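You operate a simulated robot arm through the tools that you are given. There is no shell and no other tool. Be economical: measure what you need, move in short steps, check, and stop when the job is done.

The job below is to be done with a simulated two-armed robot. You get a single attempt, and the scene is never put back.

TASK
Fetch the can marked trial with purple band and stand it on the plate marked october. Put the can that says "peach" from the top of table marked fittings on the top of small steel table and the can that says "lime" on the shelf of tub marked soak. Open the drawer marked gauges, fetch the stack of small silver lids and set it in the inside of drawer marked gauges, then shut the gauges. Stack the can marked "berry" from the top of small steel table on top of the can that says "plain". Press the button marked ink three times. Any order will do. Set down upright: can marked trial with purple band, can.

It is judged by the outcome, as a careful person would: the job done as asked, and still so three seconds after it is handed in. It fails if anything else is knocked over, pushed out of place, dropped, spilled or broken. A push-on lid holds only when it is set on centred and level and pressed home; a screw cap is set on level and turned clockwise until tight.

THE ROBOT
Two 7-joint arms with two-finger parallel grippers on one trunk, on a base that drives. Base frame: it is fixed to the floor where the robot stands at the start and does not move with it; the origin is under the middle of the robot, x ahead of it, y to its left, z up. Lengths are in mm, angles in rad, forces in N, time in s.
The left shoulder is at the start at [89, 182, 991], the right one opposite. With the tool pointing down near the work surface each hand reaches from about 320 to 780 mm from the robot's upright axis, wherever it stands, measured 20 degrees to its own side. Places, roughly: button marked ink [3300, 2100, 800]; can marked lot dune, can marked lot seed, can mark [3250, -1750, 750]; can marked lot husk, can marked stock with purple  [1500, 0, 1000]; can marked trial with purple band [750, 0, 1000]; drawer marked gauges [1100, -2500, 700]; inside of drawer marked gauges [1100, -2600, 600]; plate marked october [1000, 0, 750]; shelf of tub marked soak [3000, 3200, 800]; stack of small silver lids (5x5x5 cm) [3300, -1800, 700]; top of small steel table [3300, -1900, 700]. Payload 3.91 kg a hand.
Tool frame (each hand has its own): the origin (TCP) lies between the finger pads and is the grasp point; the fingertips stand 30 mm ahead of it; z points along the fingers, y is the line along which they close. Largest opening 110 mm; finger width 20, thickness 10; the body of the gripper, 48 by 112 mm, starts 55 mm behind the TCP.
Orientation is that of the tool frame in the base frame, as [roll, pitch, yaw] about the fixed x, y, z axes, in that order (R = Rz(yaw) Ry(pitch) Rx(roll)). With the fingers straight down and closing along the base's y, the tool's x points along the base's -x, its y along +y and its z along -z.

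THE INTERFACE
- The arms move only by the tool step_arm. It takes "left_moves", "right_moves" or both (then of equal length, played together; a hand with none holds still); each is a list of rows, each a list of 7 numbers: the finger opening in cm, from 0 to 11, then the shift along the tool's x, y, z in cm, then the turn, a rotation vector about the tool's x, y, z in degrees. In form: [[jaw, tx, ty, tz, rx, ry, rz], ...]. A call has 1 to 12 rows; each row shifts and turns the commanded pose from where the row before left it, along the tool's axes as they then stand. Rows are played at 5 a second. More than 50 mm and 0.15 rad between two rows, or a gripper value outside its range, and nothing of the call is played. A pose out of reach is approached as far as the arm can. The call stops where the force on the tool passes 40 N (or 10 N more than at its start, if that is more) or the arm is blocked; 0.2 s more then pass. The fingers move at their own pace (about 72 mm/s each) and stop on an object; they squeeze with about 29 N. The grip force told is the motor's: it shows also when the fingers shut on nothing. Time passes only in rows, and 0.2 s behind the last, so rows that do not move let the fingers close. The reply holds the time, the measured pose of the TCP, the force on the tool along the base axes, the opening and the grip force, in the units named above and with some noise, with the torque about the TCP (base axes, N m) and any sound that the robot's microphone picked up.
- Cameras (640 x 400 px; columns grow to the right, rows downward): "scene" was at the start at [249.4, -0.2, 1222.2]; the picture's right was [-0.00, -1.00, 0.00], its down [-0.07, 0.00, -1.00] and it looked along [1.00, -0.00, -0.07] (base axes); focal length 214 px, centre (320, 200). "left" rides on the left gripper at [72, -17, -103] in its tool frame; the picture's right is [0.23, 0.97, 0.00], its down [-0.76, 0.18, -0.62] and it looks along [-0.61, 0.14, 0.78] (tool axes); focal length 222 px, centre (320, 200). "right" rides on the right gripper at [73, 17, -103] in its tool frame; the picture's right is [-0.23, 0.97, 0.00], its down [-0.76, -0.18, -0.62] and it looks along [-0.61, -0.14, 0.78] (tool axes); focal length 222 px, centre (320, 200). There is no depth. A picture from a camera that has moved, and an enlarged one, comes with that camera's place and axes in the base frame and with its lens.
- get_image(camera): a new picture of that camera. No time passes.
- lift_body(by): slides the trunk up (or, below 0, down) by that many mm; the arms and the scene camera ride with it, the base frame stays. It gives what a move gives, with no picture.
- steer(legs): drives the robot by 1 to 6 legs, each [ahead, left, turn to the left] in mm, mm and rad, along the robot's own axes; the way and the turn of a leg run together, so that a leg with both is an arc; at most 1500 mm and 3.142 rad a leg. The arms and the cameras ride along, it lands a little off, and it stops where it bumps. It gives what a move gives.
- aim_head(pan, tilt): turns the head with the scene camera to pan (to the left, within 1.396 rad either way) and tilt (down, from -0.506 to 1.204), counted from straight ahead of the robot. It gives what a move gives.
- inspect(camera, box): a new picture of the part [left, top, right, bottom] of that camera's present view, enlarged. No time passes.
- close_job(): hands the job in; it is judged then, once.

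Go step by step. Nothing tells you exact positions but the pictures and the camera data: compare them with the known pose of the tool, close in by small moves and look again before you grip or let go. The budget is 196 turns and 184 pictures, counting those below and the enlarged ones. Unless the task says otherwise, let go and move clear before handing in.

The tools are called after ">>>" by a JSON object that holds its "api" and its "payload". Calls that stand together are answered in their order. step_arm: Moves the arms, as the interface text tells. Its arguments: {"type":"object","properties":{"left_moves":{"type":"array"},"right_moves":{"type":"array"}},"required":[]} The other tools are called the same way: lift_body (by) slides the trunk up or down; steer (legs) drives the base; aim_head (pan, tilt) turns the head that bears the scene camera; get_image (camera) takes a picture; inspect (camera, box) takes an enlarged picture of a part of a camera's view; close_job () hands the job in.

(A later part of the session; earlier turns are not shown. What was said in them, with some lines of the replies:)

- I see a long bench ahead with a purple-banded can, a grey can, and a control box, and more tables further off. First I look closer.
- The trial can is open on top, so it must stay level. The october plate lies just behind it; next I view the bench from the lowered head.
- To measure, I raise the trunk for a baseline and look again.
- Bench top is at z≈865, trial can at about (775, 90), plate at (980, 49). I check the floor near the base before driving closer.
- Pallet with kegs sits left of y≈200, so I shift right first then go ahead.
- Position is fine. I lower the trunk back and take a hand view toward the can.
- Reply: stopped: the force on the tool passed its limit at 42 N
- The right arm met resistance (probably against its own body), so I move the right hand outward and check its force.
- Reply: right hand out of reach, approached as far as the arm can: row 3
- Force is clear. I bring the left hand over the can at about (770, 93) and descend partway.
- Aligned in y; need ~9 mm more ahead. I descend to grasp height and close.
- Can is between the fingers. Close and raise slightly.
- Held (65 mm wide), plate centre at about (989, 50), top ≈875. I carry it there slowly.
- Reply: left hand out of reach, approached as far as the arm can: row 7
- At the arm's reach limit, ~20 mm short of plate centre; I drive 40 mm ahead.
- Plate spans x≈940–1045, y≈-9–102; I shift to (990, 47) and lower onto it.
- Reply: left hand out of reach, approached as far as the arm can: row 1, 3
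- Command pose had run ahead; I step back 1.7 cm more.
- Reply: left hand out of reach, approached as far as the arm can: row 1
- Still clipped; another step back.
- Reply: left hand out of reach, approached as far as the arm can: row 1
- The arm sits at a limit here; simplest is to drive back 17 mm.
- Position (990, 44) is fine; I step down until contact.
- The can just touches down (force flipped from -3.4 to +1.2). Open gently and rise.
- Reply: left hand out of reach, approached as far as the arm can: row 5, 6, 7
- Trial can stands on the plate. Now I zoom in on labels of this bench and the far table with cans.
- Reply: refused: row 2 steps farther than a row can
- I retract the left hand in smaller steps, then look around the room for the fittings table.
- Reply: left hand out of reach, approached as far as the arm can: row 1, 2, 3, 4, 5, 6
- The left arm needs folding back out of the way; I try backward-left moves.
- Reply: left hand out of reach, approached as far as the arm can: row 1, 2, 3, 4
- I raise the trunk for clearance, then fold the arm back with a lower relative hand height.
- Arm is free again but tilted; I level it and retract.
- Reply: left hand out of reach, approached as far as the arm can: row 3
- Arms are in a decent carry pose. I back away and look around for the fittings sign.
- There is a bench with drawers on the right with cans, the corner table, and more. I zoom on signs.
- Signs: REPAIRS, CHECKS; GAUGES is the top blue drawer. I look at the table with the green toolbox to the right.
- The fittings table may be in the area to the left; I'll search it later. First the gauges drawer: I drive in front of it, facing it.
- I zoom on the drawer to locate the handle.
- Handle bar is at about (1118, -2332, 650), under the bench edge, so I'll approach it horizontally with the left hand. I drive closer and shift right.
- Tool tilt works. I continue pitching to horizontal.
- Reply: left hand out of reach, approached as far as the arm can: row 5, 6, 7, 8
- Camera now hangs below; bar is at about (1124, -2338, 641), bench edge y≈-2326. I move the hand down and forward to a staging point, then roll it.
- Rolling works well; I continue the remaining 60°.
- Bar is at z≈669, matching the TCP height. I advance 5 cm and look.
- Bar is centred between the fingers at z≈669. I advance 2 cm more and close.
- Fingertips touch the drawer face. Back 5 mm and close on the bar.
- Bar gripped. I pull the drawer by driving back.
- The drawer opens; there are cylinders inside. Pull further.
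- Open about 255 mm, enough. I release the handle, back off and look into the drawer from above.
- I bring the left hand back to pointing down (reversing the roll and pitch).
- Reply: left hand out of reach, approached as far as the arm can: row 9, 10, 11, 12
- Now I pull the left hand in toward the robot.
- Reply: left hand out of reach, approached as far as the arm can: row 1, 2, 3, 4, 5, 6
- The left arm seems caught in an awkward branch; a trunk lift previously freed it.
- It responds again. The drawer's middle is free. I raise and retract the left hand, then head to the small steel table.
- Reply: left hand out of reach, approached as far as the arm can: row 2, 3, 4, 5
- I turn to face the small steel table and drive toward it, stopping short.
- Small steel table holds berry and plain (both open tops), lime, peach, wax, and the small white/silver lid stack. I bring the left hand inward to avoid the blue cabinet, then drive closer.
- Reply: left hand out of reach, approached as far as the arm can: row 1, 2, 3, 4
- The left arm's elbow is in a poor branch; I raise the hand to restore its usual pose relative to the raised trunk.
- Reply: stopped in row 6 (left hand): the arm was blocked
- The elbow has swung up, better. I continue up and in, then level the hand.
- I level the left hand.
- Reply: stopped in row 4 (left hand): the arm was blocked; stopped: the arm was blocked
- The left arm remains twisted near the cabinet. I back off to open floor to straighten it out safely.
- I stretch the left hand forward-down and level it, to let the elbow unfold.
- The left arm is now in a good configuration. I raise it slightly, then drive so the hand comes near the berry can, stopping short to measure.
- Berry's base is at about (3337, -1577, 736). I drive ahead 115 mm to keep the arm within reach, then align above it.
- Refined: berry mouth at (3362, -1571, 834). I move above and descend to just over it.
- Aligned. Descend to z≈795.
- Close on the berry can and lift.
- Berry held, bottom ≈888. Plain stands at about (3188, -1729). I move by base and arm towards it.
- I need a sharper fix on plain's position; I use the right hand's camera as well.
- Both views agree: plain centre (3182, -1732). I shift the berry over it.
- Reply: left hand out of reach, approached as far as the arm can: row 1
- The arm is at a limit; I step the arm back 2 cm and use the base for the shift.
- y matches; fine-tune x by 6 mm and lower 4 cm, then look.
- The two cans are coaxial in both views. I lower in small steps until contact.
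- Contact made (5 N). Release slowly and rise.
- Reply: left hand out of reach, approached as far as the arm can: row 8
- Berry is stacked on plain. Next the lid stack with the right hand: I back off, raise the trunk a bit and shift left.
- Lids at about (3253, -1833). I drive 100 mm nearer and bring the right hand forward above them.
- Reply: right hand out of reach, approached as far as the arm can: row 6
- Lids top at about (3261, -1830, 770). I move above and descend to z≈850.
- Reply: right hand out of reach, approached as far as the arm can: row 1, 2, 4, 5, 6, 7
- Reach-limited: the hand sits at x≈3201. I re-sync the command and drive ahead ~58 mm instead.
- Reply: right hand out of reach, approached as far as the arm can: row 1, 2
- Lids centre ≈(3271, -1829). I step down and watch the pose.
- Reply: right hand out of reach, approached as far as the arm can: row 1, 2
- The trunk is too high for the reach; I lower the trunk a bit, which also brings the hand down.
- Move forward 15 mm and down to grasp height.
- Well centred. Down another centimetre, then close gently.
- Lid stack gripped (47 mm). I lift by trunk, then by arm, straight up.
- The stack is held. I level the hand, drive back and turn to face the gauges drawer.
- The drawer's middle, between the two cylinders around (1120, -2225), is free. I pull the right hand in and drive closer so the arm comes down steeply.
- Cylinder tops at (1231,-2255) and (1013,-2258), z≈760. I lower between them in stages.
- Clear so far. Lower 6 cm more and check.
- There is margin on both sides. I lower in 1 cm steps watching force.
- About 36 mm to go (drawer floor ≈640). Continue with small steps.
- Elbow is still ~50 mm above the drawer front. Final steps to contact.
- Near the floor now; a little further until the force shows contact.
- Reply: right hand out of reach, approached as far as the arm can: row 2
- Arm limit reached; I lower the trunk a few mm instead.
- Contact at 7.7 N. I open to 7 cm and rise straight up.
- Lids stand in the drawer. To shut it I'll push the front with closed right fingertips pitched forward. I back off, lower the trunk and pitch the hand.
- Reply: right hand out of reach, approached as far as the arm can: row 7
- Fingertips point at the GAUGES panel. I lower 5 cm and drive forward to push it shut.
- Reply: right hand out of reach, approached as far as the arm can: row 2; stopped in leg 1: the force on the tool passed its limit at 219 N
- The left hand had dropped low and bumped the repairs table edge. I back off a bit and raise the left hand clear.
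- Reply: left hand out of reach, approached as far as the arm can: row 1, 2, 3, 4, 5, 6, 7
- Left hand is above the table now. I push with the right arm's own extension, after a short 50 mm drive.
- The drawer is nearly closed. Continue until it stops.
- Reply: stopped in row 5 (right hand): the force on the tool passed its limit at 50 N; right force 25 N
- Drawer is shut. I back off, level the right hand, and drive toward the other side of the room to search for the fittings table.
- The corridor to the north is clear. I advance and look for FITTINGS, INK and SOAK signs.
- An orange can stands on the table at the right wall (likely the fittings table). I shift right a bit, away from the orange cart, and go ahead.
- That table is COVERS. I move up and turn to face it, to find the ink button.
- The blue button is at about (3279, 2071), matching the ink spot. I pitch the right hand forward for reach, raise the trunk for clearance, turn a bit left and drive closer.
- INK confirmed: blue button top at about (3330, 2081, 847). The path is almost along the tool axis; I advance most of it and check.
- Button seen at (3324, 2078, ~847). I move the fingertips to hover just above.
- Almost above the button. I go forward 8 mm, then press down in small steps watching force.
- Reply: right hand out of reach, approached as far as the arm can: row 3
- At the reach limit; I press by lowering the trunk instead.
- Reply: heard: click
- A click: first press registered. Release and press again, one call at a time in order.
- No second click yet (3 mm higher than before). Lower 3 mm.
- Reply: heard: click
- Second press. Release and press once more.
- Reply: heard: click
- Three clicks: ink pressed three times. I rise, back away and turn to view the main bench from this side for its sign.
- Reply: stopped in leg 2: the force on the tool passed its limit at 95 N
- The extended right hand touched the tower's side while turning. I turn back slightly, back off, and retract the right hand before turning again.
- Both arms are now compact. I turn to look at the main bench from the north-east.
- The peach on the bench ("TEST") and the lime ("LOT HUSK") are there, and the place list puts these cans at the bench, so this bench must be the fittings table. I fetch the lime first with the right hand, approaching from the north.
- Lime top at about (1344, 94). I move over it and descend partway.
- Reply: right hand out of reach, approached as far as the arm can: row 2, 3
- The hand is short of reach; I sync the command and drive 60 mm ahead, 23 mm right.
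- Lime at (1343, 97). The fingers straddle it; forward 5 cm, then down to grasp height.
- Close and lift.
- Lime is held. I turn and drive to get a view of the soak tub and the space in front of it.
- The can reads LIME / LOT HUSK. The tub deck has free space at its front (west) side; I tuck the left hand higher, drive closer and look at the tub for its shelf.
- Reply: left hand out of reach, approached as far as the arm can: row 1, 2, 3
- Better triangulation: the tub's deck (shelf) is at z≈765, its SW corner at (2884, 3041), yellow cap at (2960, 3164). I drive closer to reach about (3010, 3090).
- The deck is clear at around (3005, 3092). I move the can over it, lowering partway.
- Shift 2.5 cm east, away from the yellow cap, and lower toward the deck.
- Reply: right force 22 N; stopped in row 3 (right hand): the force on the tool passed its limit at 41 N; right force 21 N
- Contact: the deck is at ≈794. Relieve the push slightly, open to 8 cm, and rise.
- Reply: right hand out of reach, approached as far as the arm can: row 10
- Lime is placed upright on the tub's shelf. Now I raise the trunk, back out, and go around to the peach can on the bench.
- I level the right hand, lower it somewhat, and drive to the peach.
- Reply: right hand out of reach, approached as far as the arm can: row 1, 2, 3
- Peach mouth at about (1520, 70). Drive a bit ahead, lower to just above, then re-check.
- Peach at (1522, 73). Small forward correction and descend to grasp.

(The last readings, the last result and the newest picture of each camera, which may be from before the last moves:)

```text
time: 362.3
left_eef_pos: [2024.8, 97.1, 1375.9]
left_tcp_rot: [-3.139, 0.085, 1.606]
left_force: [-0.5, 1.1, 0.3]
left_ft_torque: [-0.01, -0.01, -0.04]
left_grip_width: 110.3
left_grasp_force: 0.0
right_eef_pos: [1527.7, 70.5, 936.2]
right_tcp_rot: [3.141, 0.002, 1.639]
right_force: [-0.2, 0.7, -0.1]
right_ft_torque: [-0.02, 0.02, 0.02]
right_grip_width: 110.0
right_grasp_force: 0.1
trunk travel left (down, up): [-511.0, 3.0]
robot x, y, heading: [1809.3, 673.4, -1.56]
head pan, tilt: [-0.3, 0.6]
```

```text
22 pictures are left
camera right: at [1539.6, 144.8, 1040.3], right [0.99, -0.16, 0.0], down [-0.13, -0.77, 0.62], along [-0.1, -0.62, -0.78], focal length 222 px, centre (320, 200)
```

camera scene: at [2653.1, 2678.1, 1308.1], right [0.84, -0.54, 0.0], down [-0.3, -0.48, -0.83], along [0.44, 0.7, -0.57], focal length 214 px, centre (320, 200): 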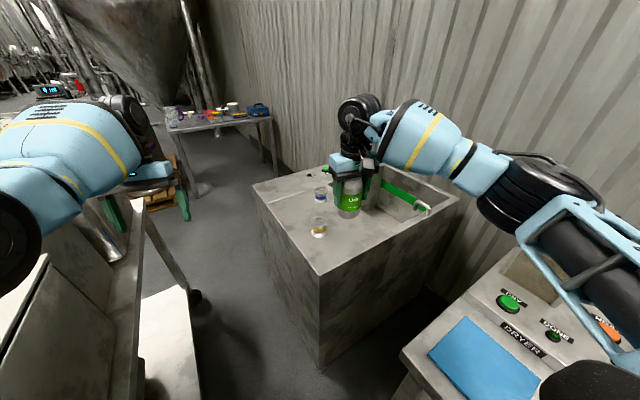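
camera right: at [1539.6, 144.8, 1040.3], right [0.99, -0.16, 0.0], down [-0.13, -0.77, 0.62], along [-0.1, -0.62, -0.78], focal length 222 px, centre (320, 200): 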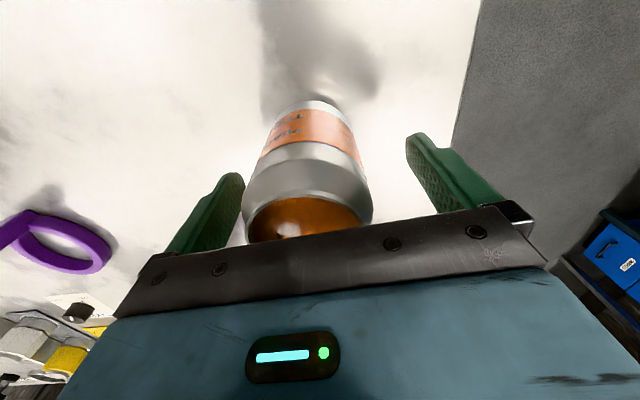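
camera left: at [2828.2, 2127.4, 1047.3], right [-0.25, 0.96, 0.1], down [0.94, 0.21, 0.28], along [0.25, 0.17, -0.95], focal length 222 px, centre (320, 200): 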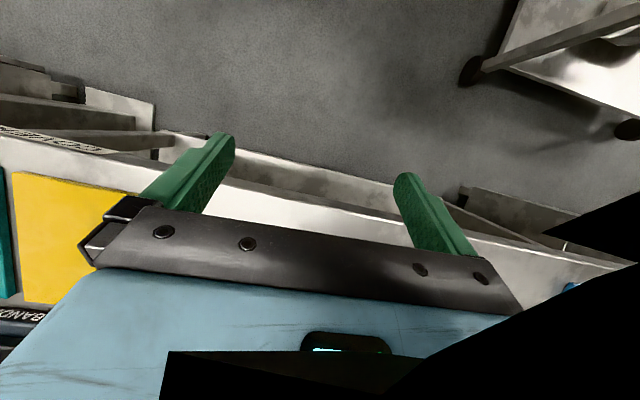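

Shift 6 mm to centre, close gently and lift slowly.

>>> {"api": "step_arm", "payload": {"right_moves": [[10, 0, -0.6, 0, 0, 0, 0], [8, 0, 0, 0, 0, 0, 0], [6.5, 0, 0, 0, 0, 0, 0], [4, 0, 0, 0, 0, 0, 0], [4, 0, 0, 0, 0, 0, 0], [4, 0, 0, -1, 0, 0, 0], [4, 0, 0, -2, 0, 0, 0], [4, 0, 0, -2, 0, 0, 0], [4, 0, 0, -2, 0, 0, 0], [4, 0, 0, -2, 0, 0, 0], [4, 0, 0, -2, 0, 0, 0], [4, 0, 0, 0, 0, 0, 0]]}}

>>> {"api": "get_image", "payload": {"camera": "right"}}

```text
time: 364.9
left_eef_pos: [2023.1, 95.6, 1375.6]
left_tcp_rot: [-3.138, 0.085, 1.606]
left_force: [0.2, 0.3, -1.2]
left_ft_torque: [-0.02, 0.01, 0.01]
left_grip_width: 110.1
left_grasp_force: 0.1
right_eef_pos: [1519.3, 69.0, 1045.2]
right_tcp_rot: [3.139, -0.001, 1.638]
right_force: [0.2, -0.1, -3.8]
right_ft_torque: [0.04, 0.02, -0.04]
right_grip_width: 65.3
right_grasp_force: 29.2
trunk travel left (down, up): [-511.0, 3.0]
robot x, y, heading: [1809.3, 675.4, -1.559]
head pan, tilt: [-0.3, 0.6]
```

```text
21 pictures are left
camera right: at [1531.8, 142.1, 1147.5], right [0.99, -0.16, 0.0], down [-0.13, -0.77, 0.62], along [-0.1, -0.61, -0.78], focal length 222 px, centre (320, 200)
```

right: 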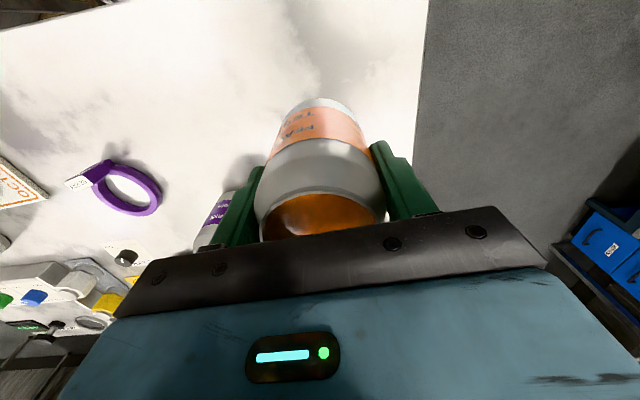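

Peach is held upright. I back away and drive around the bench toward the small steel table.

>>> {"api": "steer", "payload": {"legs": [[-250, 0, 0], [0, 390, 0], [1200, 0, 0], [1150, 0, 0], [0, 0, 1.56]]}}

>>> {"api": "aim_head", "payload": {"pan": 0, "tilt": 0.55}}

>>> {"api": "get_image", "payload": {"camera": "scene"}}

```text
time: 385.5
left_eef_pos: [2759.6, -1266.0, 1375.4]
left_tcp_rot: [-3.138, 0.084, -3.135]
left_force: [-0.5, -0.9, -0.6]
left_ft_torque: [0.01, -0.01, 0.0]
left_grip_width: 110.1
left_grasp_force: 0.0
right_eef_pos: [2769.5, -1770.8, 1044.3]
right_tcp_rot: [3.14, 0.001, -3.106]
right_force: [0.1, -0.4, -4.0]
right_ft_torque: [0.01, 0.03, 0.01]
right_grip_width: 65.7
right_grasp_force: 28.5
trunk travel left (down, up): [-511.0, 3.0]
robot x, y, heading: [2170.5, -1458.9, -0.019]
head pan, tilt: [-0.3, 0.6]
```

```text
time: 386.3
left_eef_pos: [2757.7, -1265.2, 1375.8]
left_tcp_rot: [-3.138, 0.087, -3.135]
left_force: [-0.2, 0.1, 0.1]
left_ft_torque: [0.04, -0.03, -0.01]
left_grip_width: 109.9
left_grasp_force: 0.0
right_eef_pos: [2771.0, -1773.0, 1043.8]
right_tcp_rot: [3.14, 0.001, -3.104]
right_force: [-0.9, 0.6, -3.2]
right_ft_torque: [0.0, 0.0, 0.02]
right_grip_width: 65.4
right_grasp_force: 28.9
trunk travel left (down, up): [-511.0, 3.0]
robot x, y, heading: [2169.9, -1458.0, -0.015]
head pan, tilt: [0.0, 0.55]
```

```text
20 pictures are left
camera scene: at [2273.6, -1461.7, 1464.5], right [-0.02, -1.0, 0.0], down [-0.52, 0.01, -0.85], along [0.85, -0.02, -0.52], focal length 214 px, centre (320, 200)
```

scene: 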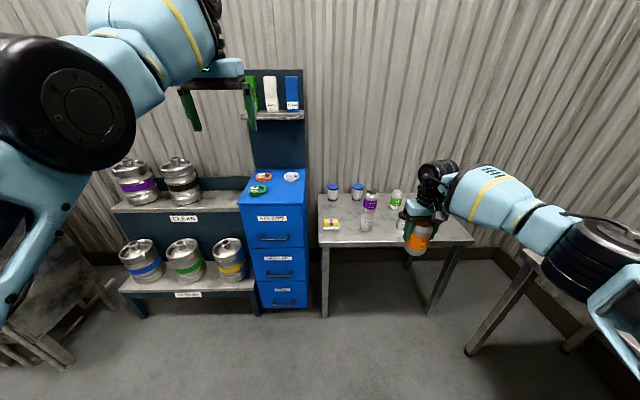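

I'll set the peach at the free front spot around (3120, -1830), between plain and wax. I pull the hand in and drive closer.

>>> {"api": "step_arm", "payload": {"right_moves": [[4, 2, 0, 0, 0, 0, 0], [4, 2, 0, 0, 0, 0, 0], [4, 2, 0, 0, 0, 0, 0], [4, 0, 0, 0, 0, 0, 0]]}}

>>> {"api": "steer", "payload": {"legs": [[395, -50, 0.015]]}}

>>> {"api": "get_image", "payload": {"camera": "right"}}

>>> {"api": "get_image", "payload": {"camera": "scene"}}

```text
time: 387.3
left_eef_pos: [2759.0, -1266.0, 1377.3]
left_tcp_rot: [-3.139, 0.085, -3.135]
left_force: [-0.7, 0.2, -0.4]
left_ft_torque: [0.0, -0.02, -0.01]
left_grip_width: 109.9
left_grasp_force: 0.2
right_eef_pos: [2710.2, -1773.8, 1044.5]
right_tcp_rot: [3.14, 0.0, -3.105]
right_force: [0.2, -1.7, -4.7]
right_ft_torque: [0.05, 0.01, 0.01]
right_grip_width: 65.3
right_grasp_force: 29.2
trunk travel left (down, up): [-511.0, 3.0]
robot x, y, heading: [2174.4, -1458.4, -0.014]
head pan, tilt: [0.0, 0.55]
```

```text
time: 389.8
left_eef_pos: [3153.4, -1316.3, 1376.5]
left_tcp_rot: [-3.137, 0.087, -3.127]
left_force: [-0.2, 0.2, -0.2]
left_ft_torque: [-0.06, -0.02, -0.02]
left_grip_width: 110.2
left_grasp_force: 0.1
right_eef_pos: [3109.9, -1822.7, 1044.5]
right_tcp_rot: [3.138, 0.001, -3.097]
right_force: [-0.3, -0.3, -3.9]
right_ft_torque: [0.01, -0.01, 0.04]
right_grip_width: 65.2
right_grasp_force: 29.1
trunk travel left (down, up): [-511.0, 3.0]
robot x, y, heading: [2570.6, -1515.7, -0.012]
head pan, tilt: [0.0, 0.55]
```

```text
19 pictures are left
camera right: at [3037.8, -1810.1, 1147.4], right [0.18, 0.98, 0.0], down [0.77, -0.14, 0.62], along [0.61, -0.11, -0.78], focal length 222 px, centre (320, 200)
```

right: 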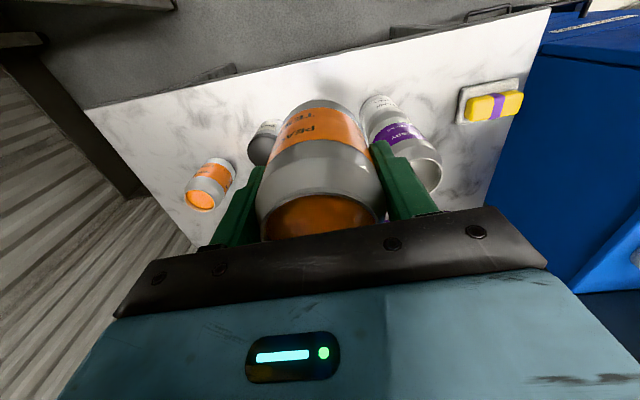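

```text
18 pictures are left
camera scene: at [2670.2, -1517.1, 1464.6], right [-0.01, -1.0, 0.0], down [-0.52, 0.01, -0.85], along [0.85, -0.01, -0.52], focal length 214 px, centre (320, 200)
```

scene: 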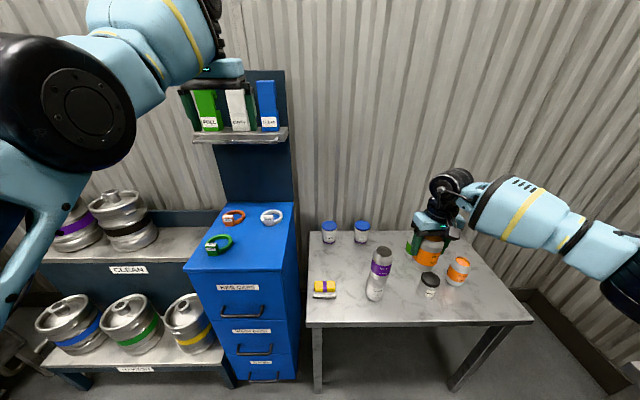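

Front edge is at x≈3084; a roomier free spot is right of the wax pot, about (3150, -2040). I shift there with the base.

>>> {"api": "steer", "payload": {"legs": [[40, -215, 0.01]]}}

>>> {"api": "step_arm", "payload": {"right_moves": [[4, 0, 0, 3, 0, 0, 0], [4, 0, 0, 3, 0, 0, 0], [4, 0, 0, 3, 0, 0, 0], [4, 0, 0, 3, 0, 0, 0], [4, 0, 0, 0, 0, 0, 0]]}}

>>> {"api": "get_image", "payload": {"camera": "right"}}

>>> {"api": "get_image", "payload": {"camera": "scene"}}

```text
time: 392.3
left_eef_pos: [3189.8, -1525.9, 1376.2]
left_tcp_rot: [-3.137, 0.086, -3.117]
left_force: [0.0, 0.0, -0.3]
left_ft_torque: [0.01, 0.01, -0.01]
left_grip_width: 109.9
left_grasp_force: 0.0
right_eef_pos: [3152.6, -2033.4, 1043.4]
right_tcp_rot: [3.14, 0.001, -3.085]
right_force: [-0.2, 0.1, -2.6]
right_ft_torque: [0.05, 0.03, -0.01]
right_grip_width: 65.3
right_grasp_force: 29.1
trunk travel left (down, up): [-511.0, 3.0]
robot x, y, heading: [2605.3, -1731.3, -0.001]
head pan, tilt: [0.0, 0.55]
```

```text
time: 393.5
left_eef_pos: [3189.7, -1526.6, 1376.6]
left_tcp_rot: [-3.139, 0.09, -3.117]
left_force: [-0.2, -0.5, 0.1]
left_ft_torque: [0.06, 0.0, 0.02]
left_grip_width: 109.9
left_grasp_force: 0.0
right_eef_pos: [3151.9, -2034.1, 925.1]
right_tcp_rot: [3.139, -0.001, -3.087]
right_force: [-0.4, -0.5, -2.7]
right_ft_torque: [-0.02, -0.02, -0.01]
right_grip_width: 65.4
right_grasp_force: 29.2
trunk travel left (down, up): [-511.0, 3.0]
robot x, y, heading: [2610.7, -1731.5, 0.002]
head pan, tilt: [0.0, 0.55]
```

```text
17 pictures are left
camera right: at [3079.2, -2020.3, 1028.1], right [0.17, 0.98, 0.0], down [0.77, -0.14, 0.62], along [0.61, -0.11, -0.78], focal length 222 px, centre (320, 200)
```

right: 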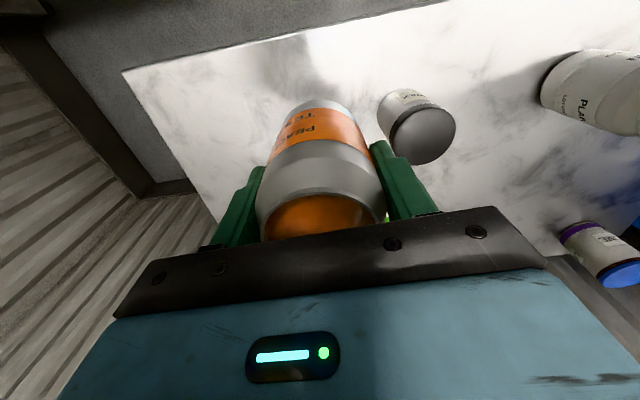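

```text
16 pictures are left
camera scene: at [2709.2, -1731.6, 1464.6], right [0.0, -1.0, 0.0], down [-0.52, 0.0, -0.85], along [0.85, 0.0, -0.52], focal length 214 px, centre (320, 200)
```

scene: 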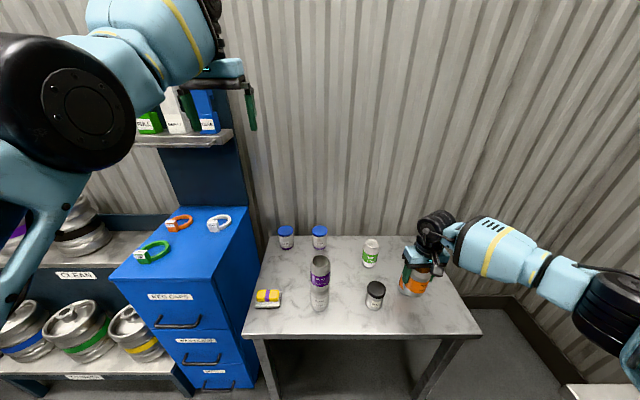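

LINE stands at about (3232, -2067), wax at (3176, -1924). I nudge to (3146, -2022) and lower.

>>> {"api": "step_arm", "payload": {"right_moves": [[4, 0.5, 1.2, 2, 0, 0, 0], [4, 0, 0, 2.5, 0, 0, 0], [4, 0, 0, 2.5, 0, 0, 0], [4, 0, 0, 2.5, 0, 0, 0], [4, 0, 0, 1.5, 0, 0, 0], [4, 0, 0, 0, 0, 0, 0]]}}

>>> {"api": "get_image", "payload": {"camera": "right"}}

>>> {"api": "inspect", "payload": {"camera": "scene", "box": [340, 210, 500, 340]}}

```text
time: 394.9
left_eef_pos: [3189.2, -1526.4, 1376.0]
left_tcp_rot: [-3.14, 0.086, -3.119]
left_force: [0.7, 0.3, 0.8]
left_ft_torque: [0.01, 0.0, 0.01]
left_grip_width: 110.1
left_grasp_force: 0.0
right_eef_pos: [3144.6, -2020.7, 813.8]
right_tcp_rot: [3.141, -0.001, -3.086]
right_force: [0.1, 0.8, -2.8]
right_ft_torque: [0.01, 0.03, -0.03]
right_grip_width: 65.6
right_grasp_force: 28.9
trunk travel left (down, up): [-511.0, 3.0]
robot x, y, heading: [2604.6, -1731.5, 0.003]
head pan, tilt: [0.0, 0.55]
```

```text
15 pictures are left
camera right: at [3074.0, -2008.0, 916.6], right [0.17, 0.98, 0.0], down [0.77, -0.14, 0.62], along [0.61, -0.11, -0.78], focal length 222 px, centre (320, 200)
```

right: 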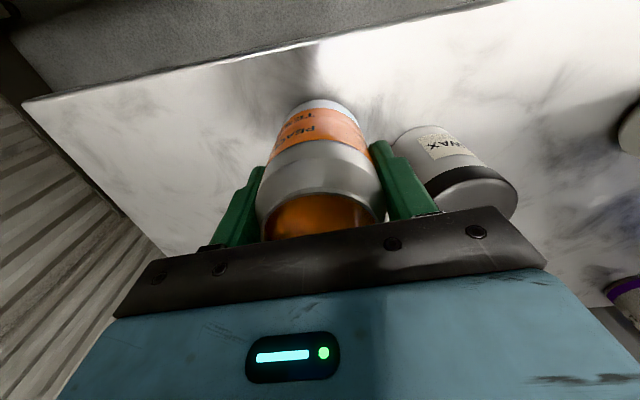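

```text
3.08 times, centred on (420, 275) of scene
camera zoom: at [2709.4, -1731.7, 1464.5], right [0.0, -1.0, 0.0], down [-0.52, 0.0, -0.85], along [0.85, 0.0, -0.52], focal length 660 px, centre (12, -31)
```

zoom: 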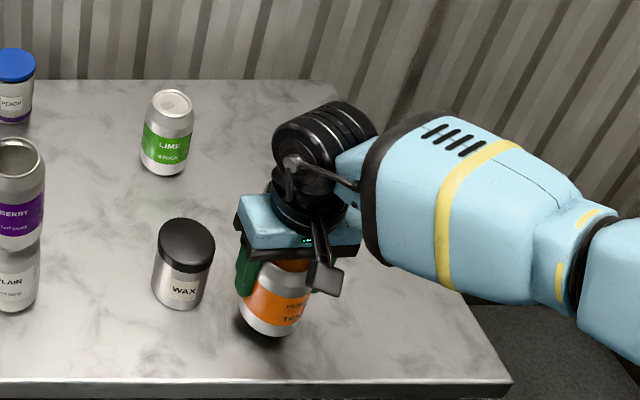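

Clear on all sides. Lower slowly to contact.

>>> {"api": "step_arm", "payload": {"right_moves": [[4, 0, 0, 0.6, 0, 0, 0], [4, 0, 0, 0.4, 0, 0, 0], [4, 0, 0, 0.3, 0, 0, 0], [4, 0, 0, 0, 0, 0, 0]]}}

```text
time: 395.9
left_eef_pos: [3190.8, -1525.4, 1375.6]
left_tcp_rot: [-3.138, 0.084, -3.118]
left_force: [-0.6, -1.1, -0.1]
left_ft_torque: [0.0, -0.02, 0.0]
left_grip_width: 109.8
left_grasp_force: 0.1
right_eef_pos: [3145.7, -2022.2, 799.4]
right_tcp_rot: [3.14, 0.0, -3.086]
right_force: [0.1, -0.2, -2.7]
right_ft_torque: [-0.01, 0.03, 0.0]
right_grip_width: 65.2
right_grasp_force: 29.2
trunk travel left (down, up): [-511.0, 3.0]
robot x, y, heading: [2604.6, -1729.8, 0.001]
head pan, tilt: [0.0, 0.55]
```

>>> {"api": "step_arm", "payload": {"right_moves": [[4, 0, 0, 0.3, 0, 0, 0], [4, 0, 0, 0.3, 0, 0, 0], [4, 0, 0, 0, 0, 0, 0]]}}

```text
time: 396.7
left_eef_pos: [3187.8, -1525.9, 1377.8]
left_tcp_rot: [-3.137, 0.091, -3.117]
left_force: [-0.5, -1.1, 0.7]
left_ft_torque: [-0.03, -0.02, -0.01]
left_grip_width: 110.0
left_grasp_force: 0.1
right_eef_pos: [3144.9, -2021.5, 797.6]
right_tcp_rot: [-3.141, 0.006, -3.084]
right_force: [-1.1, -3.0, 18.0]
right_ft_torque: [-0.43, 0.46, 0.05]
right_grip_width: 65.3
right_grasp_force: 29.0
trunk travel left (down, up): [-511.0, 3.0]
robot x, y, heading: [2606.2, -1728.9, 0.001]
head pan, tilt: [0.0, 0.55]
```

Contact (18 N). Relieve a little, open to 8 cm and rise.

>>> {"api": "step_arm", "payload": {"right_moves": [[4, 0, 0, -0.3, 0, 0, 0], [7, 0, 0, 0, 0, 0, 0], [8, 0, 0, 0, 0, 0, 0], [8, 0, 0, 0, 0, 0, 0], [8, 0, 0, -2, 0, 0, 0], [8, 0, 0, -3, 0, 0, 0], [8, 0, 0, -4, 0, 0, 0], [8, 0, 0, -4, 0, 0, 0], [8, 0, 0, -4, 0, 0, 0], [8, 0, 0, -4, 0, 0, 0], [8, 0, 0, 0, 0, 0, 0]]}}

>>> {"api": "steer", "payload": {"legs": [[-500, 0, 0]]}}

>>> {"api": "get_image", "payload": {"camera": "scene"}}

```text
time: 399.1
left_eef_pos: [3190.6, -1525.8, 1376.7]
left_tcp_rot: [-3.139, 0.086, -3.118]
left_force: [0.4, -0.7, 0.5]
left_ft_torque: [-0.02, 0.03, -0.03]
left_grip_width: 110.0
left_grasp_force: 0.0
right_eef_pos: [3144.8, -2021.9, 1010.0]
right_tcp_rot: [3.141, 0.0, -3.087]
right_force: [-0.3, -0.7, 0.3]
right_ft_torque: [-0.01, 0.02, 0.0]
right_grip_width: 79.7
right_grasp_force: 0.0
trunk travel left (down, up): [-511.0, 3.0]
robot x, y, heading: [2605.6, -1732.9, 0.001]
head pan, tilt: [0.0, 0.55]
```

```text
time: 402.0
left_eef_pos: [2691.1, -1525.6, 1376.6]
left_tcp_rot: [-3.139, 0.085, -3.113]
left_force: [0.1, 0.3, 0.1]
left_ft_torque: [-0.01, 0.01, -0.01]
left_grip_width: 110.0
left_grasp_force: 0.1
right_eef_pos: [2645.0, -2020.6, 1008.3]
right_tcp_rot: [3.139, 0.0, -3.084]
right_force: [-0.3, 0.3, -1.0]
right_ft_torque: [0.01, 0.01, -0.03]
right_grip_width: 80.1
right_grasp_force: 0.1
trunk travel left (down, up): [-511.0, 3.0]
robot x, y, heading: [2110.6, -1729.6, 0.003]
head pan, tilt: [0.0, 0.55]
```

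```text
13 pictures are left
camera scene: at [2210.5, -1731.9, 1464.4], right [0.0, -1.0, 0.0], down [-0.52, 0.0, -0.85], along [0.85, 0.0, -0.52], focal length 214 px, centre (320, 200)
```

scene: 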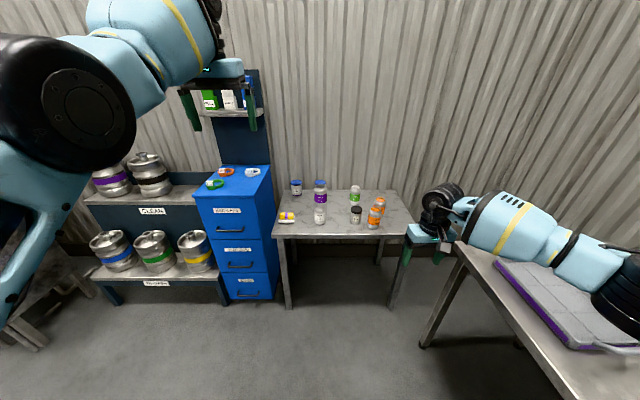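

>>> {"api": "inspect", "payload": {"camera": "scene", "box": [260, 165, 420, 265]}}

```text
4.00 times, centred on (340, 215) of scene
camera zoom: at [2210.5, -1731.9, 1464.4], right [0.0, -1.0, 0.0], down [-0.52, 0.0, -0.85], along [0.85, 0.0, -0.52], focal length 858 px, centre (240, 140)
```

zoom: 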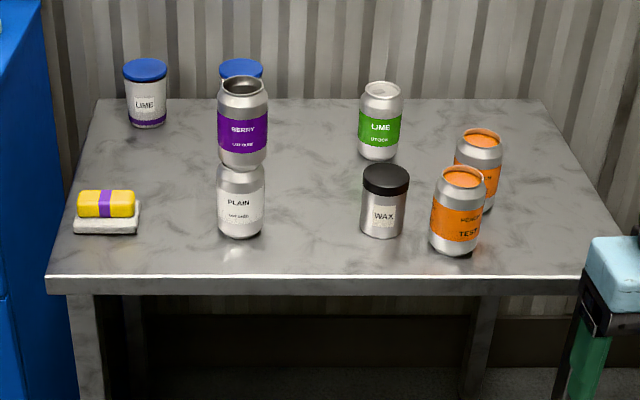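

All stands well on the steel table. I verify the bench's sign from this side, to be sure it is the fittings table.

>>> {"api": "steer", "payload": {"legs": [[-200, 100, 0], [0, 0, 1.5]]}}

>>> {"api": "aim_head", "payload": {"pan": 0.85, "tilt": 0.3}}

>>> {"api": "get_image", "payload": {"camera": "scene"}}

```text
time: 407.4
left_eef_pos: [1738.2, -1037.5, 1377.0]
left_tcp_rot: [-3.138, 0.086, -1.609]
left_force: [-0.6, 0.3, 0.8]
left_ft_torque: [0.02, 0.0, -0.01]
left_grip_width: 110.2
left_grasp_force: 0.1
right_eef_pos: [2229.6, -1115.9, 1009.1]
right_tcp_rot: [3.14, 0.0, -1.58]
right_force: [-1.2, -0.5, 0.4]
right_ft_torque: [0.04, -0.03, 0.0]
right_grip_width: 80.0
right_grasp_force: 0.1
trunk travel left (down, up): [-511.0, 3.0]
robot x, y, heading: [1906.4, -1633.7, 1.506]
head pan, tilt: [0.0, 0.55]
```

```text
time: 408.6
left_eef_pos: [1736.8, -1038.2, 1375.4]
left_tcp_rot: [-3.138, 0.085, -1.61]
left_force: [-0.5, 0.7, -0.4]
left_ft_torque: [-0.01, 0.0, 0.04]
left_grip_width: 110.2
left_grasp_force: 0.0
right_eef_pos: [2230.2, -1116.6, 1009.9]
right_tcp_rot: [3.139, 0.0, -1.58]
right_force: [-0.5, 0.1, 1.0]
right_ft_torque: [0.0, 0.0, 0.0]
right_grip_width: 80.1
right_grasp_force: 0.1
trunk travel left (down, up): [-511.0, 3.0]
robot x, y, heading: [1908.6, -1634.8, 1.508]
head pan, tilt: [0.85, 0.3]
```

```text
11 pictures are left
camera scene: at [1839.1, -1553.7, 1487.5], right [0.71, 0.71, 0.0], down [0.21, -0.21, -0.96], along [-0.68, 0.68, -0.3], focal length 214 px, centre (320, 200)
```

scene: 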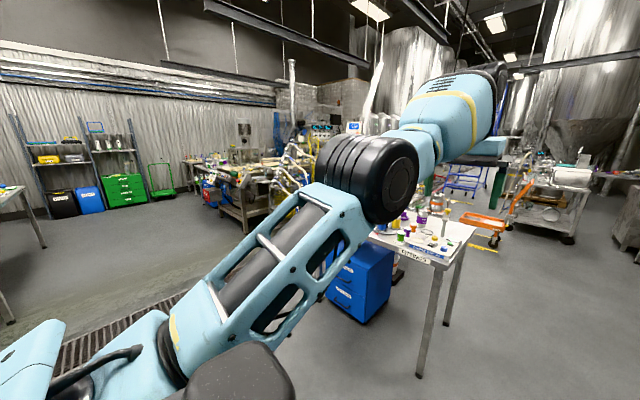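

>>> {"api": "inspect", "payload": {"camera": "scene", "box": [370, 200, 480, 275]}}

```text
5.33 times, centred on (425, 238) of scene
camera zoom: at [1839.1, -1553.7, 1487.5], right [0.71, 0.71, 0.0], down [0.21, -0.21, -0.96], along [-0.68, 0.68, -0.3], focal length 1144 px, centre (-240, 0)
```

zoom: 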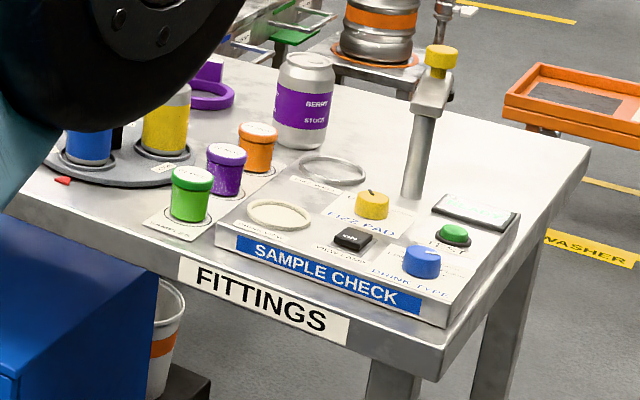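

The bench is marked FITTINGS, so the right peach and lime were moved; everything has been placed and both hands are clear and empty.

>>> {"api": "close_job", "payload": {}}

```text
The job is handed in.
```

Every part of the job was carried out and handed in; no verdict has come back yet.

- **Trial can:** it stands upright on the october plate.
- **Berry on plain:** the berry can from the small steel table is stacked on the plain can.
- **Lids:** the silver lid stack is standing inside the gauges drawer, and the drawer is shut.
- **Ink:** the button was pressed three times, with a click heard each time.
- **Lime:** the can from the fittings bench, marked "lot husk", stands upright on the tub's flat deck. I took that deck to be the shelf; I did not see a "soak" label on the tub itself.
- **Peach:** the can marked "test" from the fittings bench stands upright on the small steel table.

**Bumps:** I hit two fixed things. The left hand struck the edge of the repairs table (219 N) while I was closing the drawer. The right hand touched the tower beside the covers table (95 N) while turning. Pictures taken right after showed nothing disturbed, but I did not recheck either spot later.
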